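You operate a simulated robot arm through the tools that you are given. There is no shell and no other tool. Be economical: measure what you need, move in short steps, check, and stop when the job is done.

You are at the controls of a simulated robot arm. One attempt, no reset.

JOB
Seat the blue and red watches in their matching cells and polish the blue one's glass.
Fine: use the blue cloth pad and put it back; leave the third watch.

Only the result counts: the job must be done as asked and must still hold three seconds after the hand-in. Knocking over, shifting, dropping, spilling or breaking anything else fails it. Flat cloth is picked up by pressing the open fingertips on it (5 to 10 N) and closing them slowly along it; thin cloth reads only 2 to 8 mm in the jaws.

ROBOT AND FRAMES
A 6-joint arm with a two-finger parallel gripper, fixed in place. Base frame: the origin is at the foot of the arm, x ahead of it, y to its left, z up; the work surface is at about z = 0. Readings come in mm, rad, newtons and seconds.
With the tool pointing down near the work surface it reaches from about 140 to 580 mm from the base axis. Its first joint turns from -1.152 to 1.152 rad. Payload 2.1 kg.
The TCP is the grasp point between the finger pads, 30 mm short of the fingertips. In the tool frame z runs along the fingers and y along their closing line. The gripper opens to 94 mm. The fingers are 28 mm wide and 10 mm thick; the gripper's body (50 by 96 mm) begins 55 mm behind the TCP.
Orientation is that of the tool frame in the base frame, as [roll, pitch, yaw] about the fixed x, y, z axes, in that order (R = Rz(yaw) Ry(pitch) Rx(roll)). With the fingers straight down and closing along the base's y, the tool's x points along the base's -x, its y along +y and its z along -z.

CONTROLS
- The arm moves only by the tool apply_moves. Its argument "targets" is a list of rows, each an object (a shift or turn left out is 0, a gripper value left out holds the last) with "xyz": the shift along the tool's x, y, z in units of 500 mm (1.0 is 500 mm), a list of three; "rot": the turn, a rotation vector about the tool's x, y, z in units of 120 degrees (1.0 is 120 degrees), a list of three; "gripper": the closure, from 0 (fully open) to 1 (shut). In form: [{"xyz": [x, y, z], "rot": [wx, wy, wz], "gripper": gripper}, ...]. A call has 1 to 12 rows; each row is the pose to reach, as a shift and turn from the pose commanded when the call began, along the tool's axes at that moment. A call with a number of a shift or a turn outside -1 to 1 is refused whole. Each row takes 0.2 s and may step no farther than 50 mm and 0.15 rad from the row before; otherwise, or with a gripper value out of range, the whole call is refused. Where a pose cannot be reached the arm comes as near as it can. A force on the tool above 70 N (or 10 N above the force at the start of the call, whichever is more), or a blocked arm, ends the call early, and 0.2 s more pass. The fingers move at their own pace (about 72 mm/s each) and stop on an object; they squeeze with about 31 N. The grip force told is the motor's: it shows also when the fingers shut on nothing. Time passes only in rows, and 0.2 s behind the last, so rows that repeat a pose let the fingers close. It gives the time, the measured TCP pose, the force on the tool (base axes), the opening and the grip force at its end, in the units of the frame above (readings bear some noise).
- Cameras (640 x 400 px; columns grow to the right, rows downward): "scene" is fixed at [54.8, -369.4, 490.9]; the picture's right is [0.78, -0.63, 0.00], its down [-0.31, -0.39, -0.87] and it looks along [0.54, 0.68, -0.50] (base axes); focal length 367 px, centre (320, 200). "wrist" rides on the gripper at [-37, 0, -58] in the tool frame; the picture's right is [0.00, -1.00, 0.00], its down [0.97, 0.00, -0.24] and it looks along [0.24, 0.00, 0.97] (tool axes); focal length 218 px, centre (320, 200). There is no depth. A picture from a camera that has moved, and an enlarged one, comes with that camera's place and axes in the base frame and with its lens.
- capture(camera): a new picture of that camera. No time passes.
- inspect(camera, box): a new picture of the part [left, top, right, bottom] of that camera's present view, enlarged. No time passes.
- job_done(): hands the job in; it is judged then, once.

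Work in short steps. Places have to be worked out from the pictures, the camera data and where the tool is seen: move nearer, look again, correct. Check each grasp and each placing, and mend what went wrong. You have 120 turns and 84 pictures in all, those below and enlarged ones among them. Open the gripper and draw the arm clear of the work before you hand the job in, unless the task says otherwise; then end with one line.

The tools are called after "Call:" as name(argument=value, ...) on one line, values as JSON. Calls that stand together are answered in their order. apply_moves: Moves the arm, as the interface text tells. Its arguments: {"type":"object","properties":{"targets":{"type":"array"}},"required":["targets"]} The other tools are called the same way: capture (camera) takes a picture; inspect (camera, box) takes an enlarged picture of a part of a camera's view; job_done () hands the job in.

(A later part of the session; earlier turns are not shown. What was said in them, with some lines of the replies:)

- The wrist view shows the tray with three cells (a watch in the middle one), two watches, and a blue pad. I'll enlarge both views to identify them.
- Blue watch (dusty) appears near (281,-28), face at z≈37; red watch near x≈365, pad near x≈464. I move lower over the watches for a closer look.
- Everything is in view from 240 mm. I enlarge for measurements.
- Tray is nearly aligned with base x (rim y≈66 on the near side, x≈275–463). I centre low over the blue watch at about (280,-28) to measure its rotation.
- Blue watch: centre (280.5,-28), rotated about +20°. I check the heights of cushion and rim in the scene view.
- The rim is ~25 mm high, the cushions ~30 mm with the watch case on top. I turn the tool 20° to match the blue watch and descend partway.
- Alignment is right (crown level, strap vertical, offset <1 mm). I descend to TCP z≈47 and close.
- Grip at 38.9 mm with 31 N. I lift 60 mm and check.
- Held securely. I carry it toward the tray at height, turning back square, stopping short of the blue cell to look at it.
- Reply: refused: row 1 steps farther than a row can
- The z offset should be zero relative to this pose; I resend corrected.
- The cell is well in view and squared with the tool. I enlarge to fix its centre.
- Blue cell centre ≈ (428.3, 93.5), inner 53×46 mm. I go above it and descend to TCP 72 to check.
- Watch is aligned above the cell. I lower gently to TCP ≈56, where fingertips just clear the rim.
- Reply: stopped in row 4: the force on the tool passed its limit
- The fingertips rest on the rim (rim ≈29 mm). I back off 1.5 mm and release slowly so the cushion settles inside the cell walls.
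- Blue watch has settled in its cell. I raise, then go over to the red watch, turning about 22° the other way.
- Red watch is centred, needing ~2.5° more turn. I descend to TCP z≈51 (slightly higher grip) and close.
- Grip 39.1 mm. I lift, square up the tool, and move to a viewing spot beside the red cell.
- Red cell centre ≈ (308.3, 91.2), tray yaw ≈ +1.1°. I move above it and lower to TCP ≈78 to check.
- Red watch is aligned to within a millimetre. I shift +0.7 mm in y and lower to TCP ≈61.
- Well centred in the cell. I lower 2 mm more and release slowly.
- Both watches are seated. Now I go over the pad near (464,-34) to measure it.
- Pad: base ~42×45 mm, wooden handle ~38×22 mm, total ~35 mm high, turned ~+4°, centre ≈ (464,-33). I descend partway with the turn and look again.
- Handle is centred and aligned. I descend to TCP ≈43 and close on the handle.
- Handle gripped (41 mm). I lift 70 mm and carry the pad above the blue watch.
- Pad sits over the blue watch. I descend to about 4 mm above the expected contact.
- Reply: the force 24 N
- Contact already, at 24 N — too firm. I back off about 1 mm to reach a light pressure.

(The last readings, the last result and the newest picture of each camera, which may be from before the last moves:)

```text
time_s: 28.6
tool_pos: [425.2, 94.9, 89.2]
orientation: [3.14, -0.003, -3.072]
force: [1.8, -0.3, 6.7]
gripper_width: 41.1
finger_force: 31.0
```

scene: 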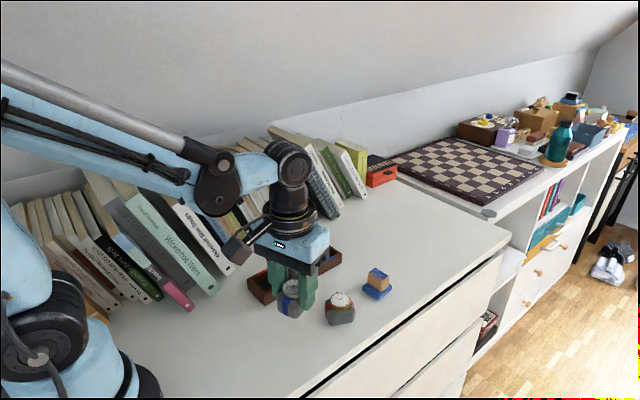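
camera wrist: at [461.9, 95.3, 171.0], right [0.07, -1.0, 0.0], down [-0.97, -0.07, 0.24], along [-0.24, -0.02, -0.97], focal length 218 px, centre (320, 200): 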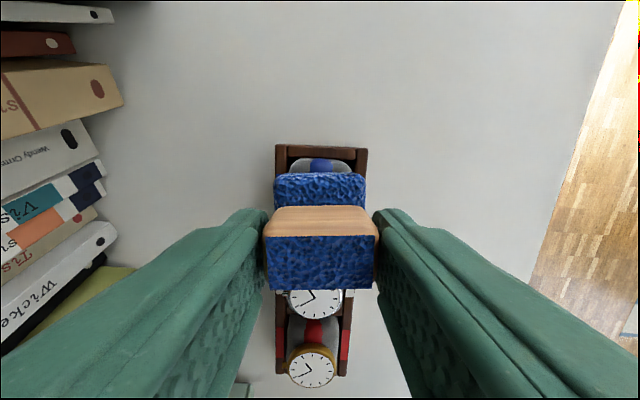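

6.7 N is a good pressure. I polish with small strokes in both directions.

Call:
apply_moves(targets=[{"xyz": [0, 0.01, 0]}, {"xyz": [0, 0.018, 0]}, {"xyz": [0, 0.006, 0]}, {"xyz": [0, -0.006, 0]}, {"xyz": [0, -0.018, 0]}, {"xyz": [0, -0.006, 0]}, {"xyz": [0, 0.006, 0]}, {"xyz": [0, 0.018, 0]}, {"xyz": [0, 0.006, 0]}, {"xyz": [0, -0.006, 0]}, {"xyz": [0, -0.018, 0]}, {"xyz": [0, 0, 0]}])

Call:
apply_moves(targets=[{"xyz": [0.01, 0, 0]}, {"xyz": [0.018, 0, 0]}, {"xyz": [0.006, 0, 0]}, {"xyz": [-0.006, 0, 0]}, {"xyz": [-0.018, 0, 0]}, {"xyz": [-0.006, 0, 0]}, {"xyz": [0.006, 0, 0]}, {"xyz": [0.018, 0, 0]}, {"xyz": [0.006, 0, 0]}, {"xyz": [-0.006, 0, 0]}, {"xyz": [-0.018, 0, 0]}, {"xyz": [0, 0, 0]}])

Call:
inspect(camera="scene", box=[260, 210, 360, 290])

```text
time_s: 31.2
tool_pos: [424.7, 94.5, 89.4]
orientation: [-3.14, -0.003, -3.072]
force: [0.0, -0.7, -0.1]
gripper_width: 40.7
finger_force: 31.3
```

```text
time_s: 33.9
tool_pos: [425.9, 93.6, 89.5]
orientation: [-3.141, -0.002, -3.072]
force: [0.5, 0.6, -0.1]
gripper_width: 40.9
finger_force: 30.9
```

```text
5.00 times, centred on (310, 250) of scene
camera zoom: at [54.8, -369.4, 490.9], right [0.78, -0.63, 0.0], down [-0.31, -0.39, -0.87], along [0.54, 0.68, -0.5], focal length 1835 px, centre (370, -50)
```

zoom: 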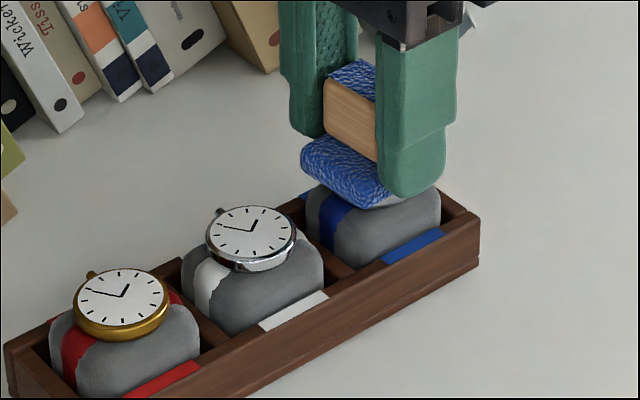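

Contact faded to about 0 N during the strokes (something settled slightly). I press down a little to restore contact.

Call:
apply_moves(targets=[{"xyz": [0, 0, 0.001]}, {"xyz": [0, 0, 0.002]}, {"xyz": [0, 0, 0.002]}])

```text
time_s: 34.6
tool_pos: [427.0, 94.3, 88.1]
orientation: [3.14, -0.001, -3.071]
force: [-0.1, -0.6, 20.5]
gripper_width: 40.7
finger_force: 30.6
```

Call:
apply_moves(targets=[{"xyz": [0, 0, -0.0008]}, {"xyz": [0, 0, -0.0008]}])

```text
time_s: 35.2
tool_pos: [424.4, 94.4, 88.8]
orientation: [-3.141, -0.001, -3.072]
force: [2.1, 0.7, 13.4]
gripper_width: 41.1
finger_force: 30.4
```

Pressure is 13 N. I do a short stroke and read the force.

Call:
apply_moves(targets=[{"xyz": [0, 0.008, 0]}, {"xyz": [0, 0.016, 0]}, {"xyz": [0, 0.016, 0]}])

Call:
apply_moves(targets=[{"xyz": [0, -0.01, 0]}, {"xyz": [0, -0.02, 0]}, {"xyz": [0, -0.03, 0]}, {"xyz": [0, -0.03, 0]}])

```text
time_s: 36.0
tool_pos: [425.2, 101.0, 88.9]
orientation: [-3.142, -0.002, -3.072]
force: [-0.7, -5.3, 12.8]
gripper_width: 41.0
finger_force: 31.0
```

```text
time_s: 37.0
tool_pos: [424.8, 86.2, 88.0]
orientation: [3.142, -0.003, -3.071]
force: [0.2, 3.9, 6.2]
gripper_width: 41.0
finger_force: 30.6
```

Good wiping contact (6–13 N). I continue the strokes, including along x.

Call:
apply_moves(targets=[{"xyz": [0.008, 0.01, 0]}, {"xyz": [0.012, 0.02, 0]}, {"xyz": [0.012, 0.03, 0]}, {"xyz": [0.012, 0.018, 0]}, {"xyz": [0.012, 0.006, 0]}, {"xyz": [0.004, 0.0, 0]}, {"xyz": [-0.008, 0.004, 0]}, {"xyz": [-0.012, 0.016, 0]}, {"xyz": [-0.012, 0.028, 0]}, {"xyz": [-0.004, 0.02, 0]}, {"xyz": [0, 0.014, 0]}])

Call:
apply_moves(targets=[{"xyz": [0.01, 0, 0]}, {"xyz": [0.018, 0, 0]}, {"xyz": [0.006, 0, 0]}, {"xyz": [-0.006, 0, 0]}, {"xyz": [-0.018, 0, 0]}, {"xyz": [-0.006, 0, 0]}, {"xyz": [0, 0, 0]}])

```text
time_s: 39.5
tool_pos: [425.3, 94.7, 89.0]
orientation: [-3.141, -0.002, -3.072]
force: [1.7, 3.0, 6.3]
gripper_width: 41.2
finger_force: 31.1
```

```text
time_s: 41.0
tool_pos: [426.5, 93.6, 88.5]
orientation: [3.142, -0.002, -3.072]
force: [0.8, 0.2, 1.0]
gripper_width: 41.0
finger_force: 31.4
```

Strokes done. I lift and move aside in y to look at the glass.

Call:
apply_moves(targets=[{"xyz": [0, 0, -0.03]}, {"xyz": [0, 0, -0.07]}, {"xyz": [0, -0.08, -0.07]}, {"xyz": [0, -0.15, -0.07]}, {"xyz": [0, -0.15, -0.07]}])

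Call:
capture(camera="wrist")

Call:
inspect(camera="scene", box=[280, 220, 360, 290])

```text
time_s: 42.2
tool_pos: [431.0, 19.3, 124.0]
orientation: [-3.141, -0.001, -3.07]
force: [-0.8, -1.8, -0.8]
gripper_width: 40.9
finger_force: 31.3
```

```text
38 pictures are left
camera wrist: at [467.2, 20.7, 181.3], right [0.07, -1.0, 0.0], down [-0.97, -0.07, 0.24], along [-0.24, -0.02, -0.97], focal length 218 px, centre (320, 200)
```

wrist: 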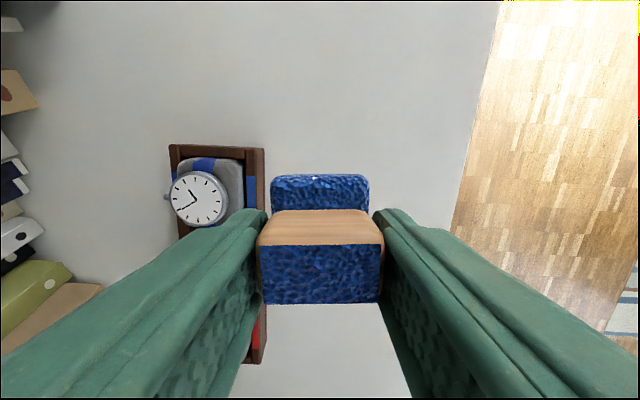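

```text
5.71 times, centred on (320, 255) of scene
camera zoom: at [54.8, -369.4, 490.9], right [0.78, -0.63, 0.0], down [-0.31, -0.39, -0.87], along [0.54, 0.68, -0.5], focal length 2097 px, centre (320, -114)
```

zoom: 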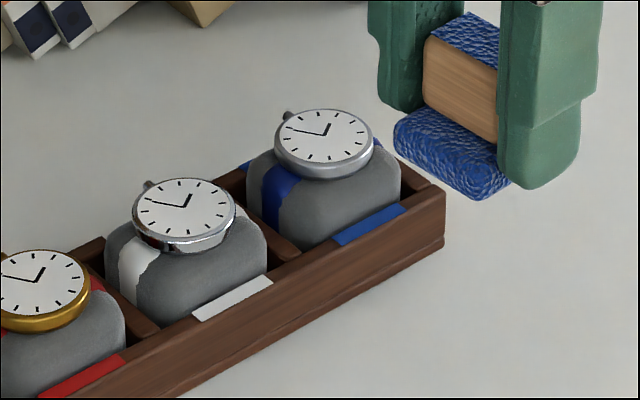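

The glass is clean. Now I return the pad to its original spot (shift summed from my moves), stopping just above the surface.

Call:
apply_moves(targets=[{"xyz": [-0.0276, -0.054, 0]}, {"xyz": [-0.0552, -0.1082, 0]}, {"xyz": [-0.0552, -0.1082, 0.05]}, {"xyz": [-0.0552, -0.1082, 0.1]}, {"xyz": [-0.0552, -0.1082, 0.14]}, {"xyz": [-0.0552, -0.1082, 0.156]}, {"xyz": [-0.0552, -0.1082, 0.1582]}, {"xyz": [-0.0552, -0.1082, 0.1582]}])

Call:
inspect(camera="scene", box=[330, 240, 430, 320])

```text
time_s: 44.0
tool_pos: [461.4, -33.3, 44.1]
orientation: [3.141, 0.0, -3.072]
force: [-0.3, 1.3, 0.2]
gripper_width: 40.9
finger_force: 31.4
```

```text
5.00 times, centred on (380, 280) of scene
camera zoom: at [54.8, -369.4, 490.9], right [0.78, -0.63, 0.0], down [-0.31, -0.39, -0.87], along [0.54, 0.68, -0.5], focal length 1835 px, centre (20, -200)
```

zoom: 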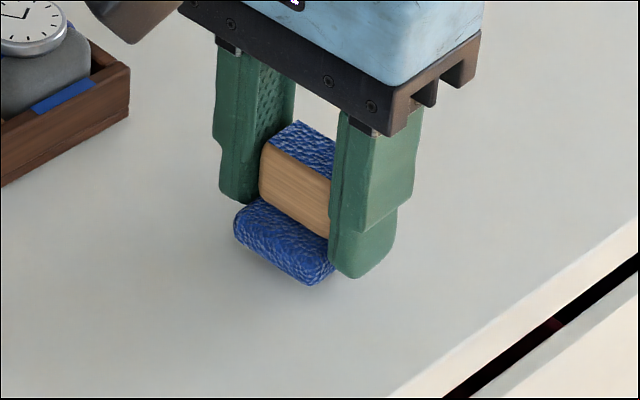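

The pad slid up a few mm in the grip while pressing, so it still hovers. I lower gradually until it touches.

Call:
apply_moves(targets=[{"xyz": [0, 0, 0.003]}, {"xyz": [0, 0, 0.006]}, {"xyz": [0, 0, 0.006]}])

Call:
inspect(camera="scene", box=[350, 255, 410, 310])

```text
time_s: 44.9
tool_pos: [462.6, -32.0, 42.0]
orientation: [-3.141, -0.003, -3.071]
force: [0.1, 0.6, 0.1]
gripper_width: 41.2
finger_force: 31.3
```

```text
7.27 times, centred on (380, 282) of scene
camera zoom: at [54.8, -369.4, 490.9], right [0.78, -0.63, 0.0], down [-0.31, -0.39, -0.87], along [0.54, 0.68, -0.5], focal length 2669 px, centre (-116, -400)
```

zoom: 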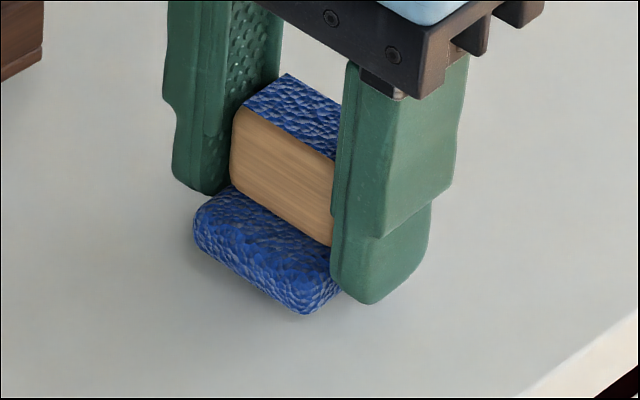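

Call:
apply_moves(targets=[{"xyz": [0, 0, 0.002]}, {"xyz": [0, 0, 0.004]}, {"xyz": [0, 0, 0.004]}])

Call:
inspect(camera="scene", box=[350, 255, 410, 310])

```text
time_s: 45.6
tool_pos: [460.6, -33.1, 39.7]
orientation: [-3.141, -0.002, -3.073]
force: [0.8, 0.1, -1.0]
gripper_width: 40.9
finger_force: 31.1
```

```text
7.27 times, centred on (380, 282) of scene
camera zoom: at [54.8, -369.4, 490.9], right [0.78, -0.63, 0.0], down [-0.31, -0.39, -0.87], along [0.54, 0.68, -0.5], focal length 2669 px, centre (-116, -400)
```

zoom: 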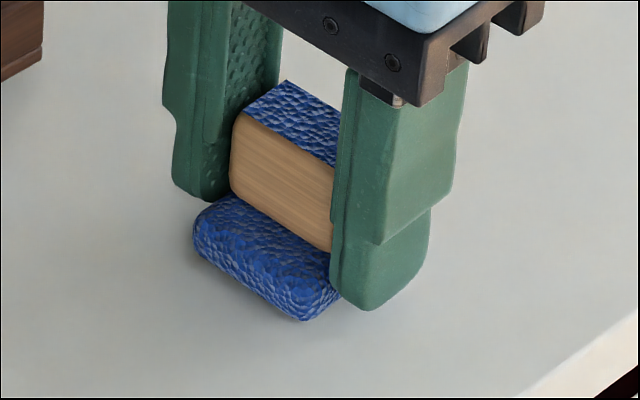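

Call:
apply_moves(targets=[{"xyz": [0, 0, 0.002]}, {"xyz": [0, 0, 0.004]}, {"xyz": [0, 0, 0.004]}])

Call:
apply_moves(targets=[{"xyz": [0, 0, 0.001]}, {"xyz": [0, 0, 0.001]}])

```text
time_s: 46.5
tool_pos: [463.0, -33.6, 37.4]
orientation: [-3.141, -0.002, -3.071]
force: [-0.3, -0.5, 0.4]
gripper_width: 41.1
finger_force: 30.9
```

```text
time_s: 47.0
tool_pos: [462.3, -33.9, 37.5]
orientation: [3.141, -0.003, -3.072]
force: [-0.1, 0.6, -1.6]
gripper_width: 41.2
finger_force: 31.2
```

Call:
apply_moves(targets=[{"xyz": [0, 0, 0.001]}, {"xyz": [0, 0, 0.001]}])

Call:
inspect(camera="scene", box=[350, 255, 410, 310])

```text
time_s: 47.6
tool_pos: [461.8, -33.0, 37.7]
orientation: [-3.141, 0.0, -3.072]
force: [-0.3, 0.1, 6.5]
gripper_width: 40.9
finger_force: 30.9
```

```text
7.27 times, centred on (380, 282) of scene
camera zoom: at [54.8, -369.4, 490.9], right [0.78, -0.63, 0.0], down [-0.31, -0.39, -0.87], along [0.54, 0.68, -0.5], focal length 2669 px, centre (-116, -400)
```

zoom: 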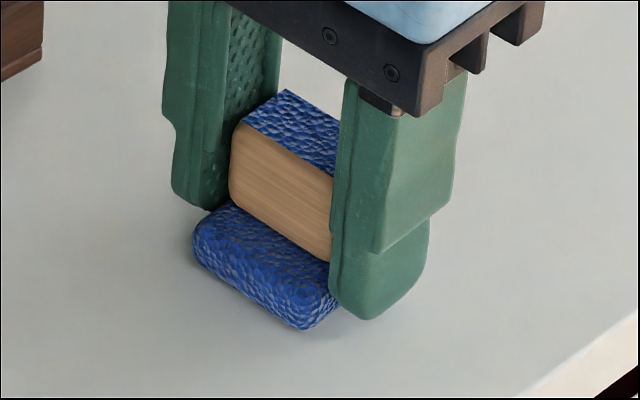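

Pad is down on its original spot (picture matches the original). I release and rise.

Call:
apply_moves(targets=[{"xyz": [0, 0, 0], "gripper": 0.56}, {"xyz": [0, 0, 0], "gripper": 0.5}, {"xyz": [0, 0, 0], "gripper": 0.4}, {"xyz": [0, 0, 0], "gripper": 0.25}, {"xyz": [0, 0, 0], "gripper": 0.25}, {"xyz": [0, 0, -0.06]}, {"xyz": [0, 0, -0.14]}, {"xyz": [0, 0, -0.22]}, {"xyz": [0, 0, -0.22]}])

Call:
inspect(camera="scene", box=[350, 255, 410, 310])

Call:
inspect(camera="scene", box=[240, 220, 350, 310])

```text
time_s: 49.6
tool_pos: [461.9, -34.8, 146.4]
orientation: [3.14, -0.002, -3.072]
force: [-0.5, 0.1, 0.9]
gripper_width: 70.6
finger_force: 0.1
```

```text
7.27 times, centred on (380, 282) of scene
camera zoom: at [54.8, -369.4, 490.9], right [0.78, -0.63, 0.0], down [-0.31, -0.39, -0.87], along [0.54, 0.68, -0.5], focal length 2669 px, centre (-116, -400)
```

zoom: 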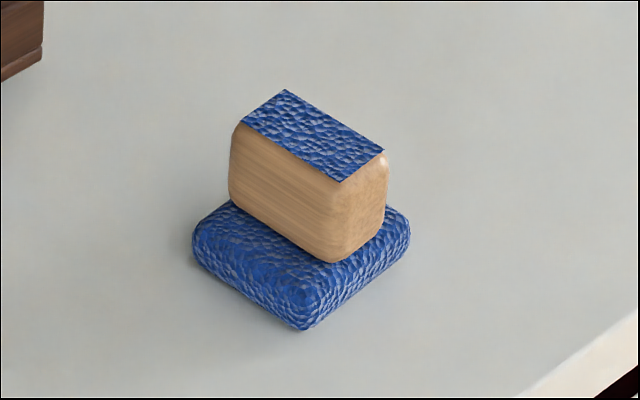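

```text
4.44 times, centred on (295, 265) of scene
camera zoom: at [54.8, -369.4, 490.9], right [0.78, -0.63, 0.0], down [-0.31, -0.39, -0.87], along [0.54, 0.68, -0.5], focal length 1631 px, centre (431, -89)
```

zoom: 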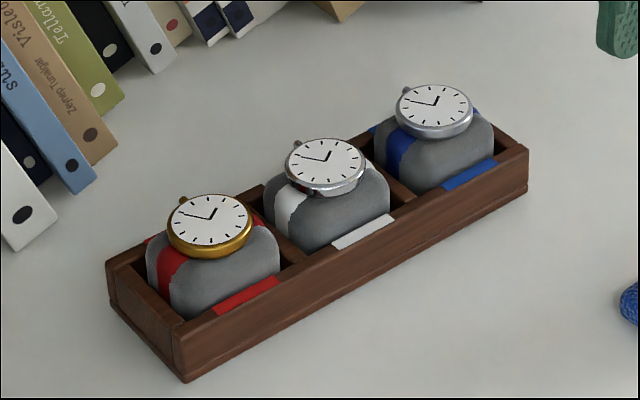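

Pad is exactly back. I check the seating of all three watches from above.

Call:
apply_moves(targets=[{"xyz": [0.05, 0.06, -0.05]}, {"xyz": [0.1, 0.12, -0.08]}, {"xyz": [0.15, 0.18, -0.08]}, {"xyz": [0.18, 0.24, -0.08]}, {"xyz": [0.18, 0.265, -0.08], "rot": [0, 0, 0.02]}, {"xyz": [0.18, 0.265, -0.08], "rot": [0, 0, 0.02]}])

Call:
inspect(camera="wrist", box=[230, 80, 410, 300])

Call:
inspect(camera="scene", box=[245, 250, 315, 310])

Call:
inspect(camera="scene", box=[295, 220, 365, 280])

```text
time_s: 51.0
tool_pos: [363.9, 95.2, 185.9]
orientation: [-3.141, -0.003, -3.115]
force: [0.1, 0.4, -0.4]
gripper_width: 70.4
finger_force: 0.0
```

```text
1.82 times, centred on (320, 190) of wrist
camera zoom: at [400.1, 94.3, 244.1], right [0.03, -1.0, 0.0], down [-0.97, -0.03, 0.24], along [-0.24, -0.01, -0.97], focal length 397 px, centre (320, 218)
```

zoom: 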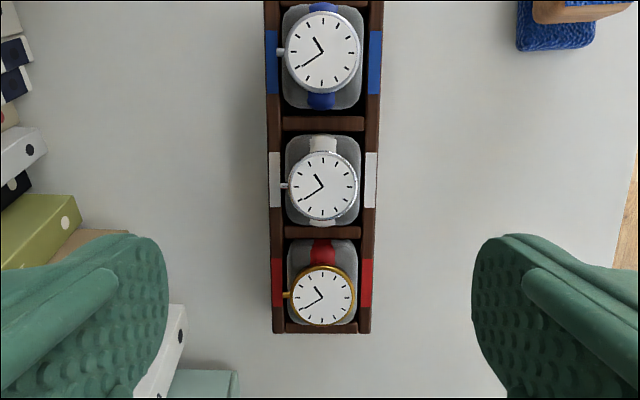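

```text
6.67 times, centred on (280, 280) of scene
camera zoom: at [54.8, -369.4, 490.9], right [0.78, -0.63, 0.0], down [-0.31, -0.39, -0.87], along [0.54, 0.68, -0.5], focal length 2447 px, centre (587, -333)
```

zoom: 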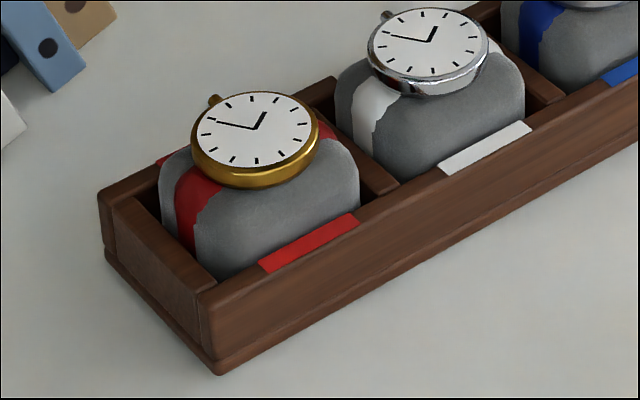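

```text
6.67 times, centred on (330, 250) of scene
camera zoom: at [54.8, -369.4, 490.9], right [0.78, -0.63, 0.0], down [-0.31, -0.39, -0.87], along [0.54, 0.68, -0.5], focal length 2447 px, centre (253, -133)
```

zoom: 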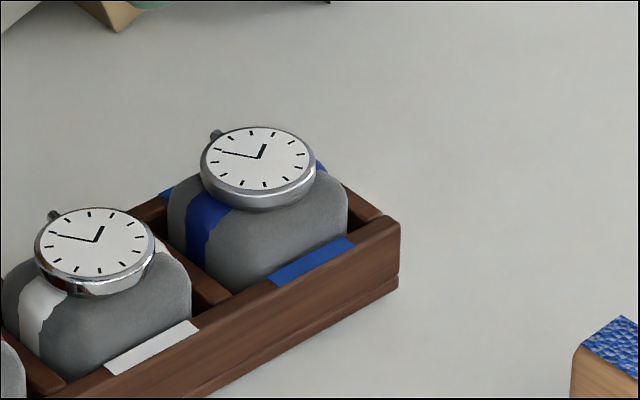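

All three watches sit level in matching cells at equal height, the glass is clean and the pad is in place. I open fully and draw the arm up and clear.

Call:
apply_moves(targets=[{"xyz": [0, 0, -0.08], "gripper": 0}, {"xyz": [0, -0.05, -0.16], "gripper": 0}, {"xyz": [0, -0.1, -0.24]}, {"xyz": [0, -0.18, -0.28]}, {"xyz": [0, -0.18, -0.28]}])

Call:
capture(camera="scene")

Call:
inspect(camera="wrist", box=[180, 50, 400, 270])

```text
time_s: 52.2
tool_pos: [366.5, 3.6, 328.9]
orientation: [3.141, -0.001, -3.113]
force: [-0.3, -0.4, 0.0]
gripper_width: 94.1
finger_force: 0.0
```

```text
27 pictures are left
```

scene: 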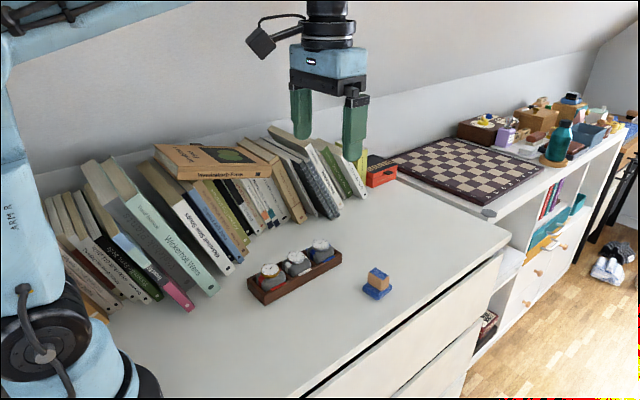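

```text
1.82 times, centred on (290, 160) of wrist
camera zoom: at [402.6, 4.1, 385.7], right [0.03, -1.0, 0.0], down [-0.97, -0.03, 0.24], along [-0.24, -0.01, -0.97], focal length 397 px, centre (374, 273)
```

zoom: 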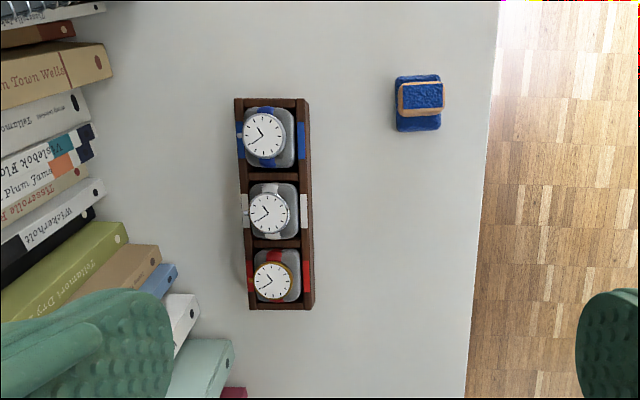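

The pictures show everything as asked and the arm is clear, so I hand the job in.

Call:
job_done()

```text
The job is handed in.
```

The blue and red watches are seated in their matching cells, the blue one's glass is polished clean, the blue pad is back in its original place, and I did not touch the third watch.
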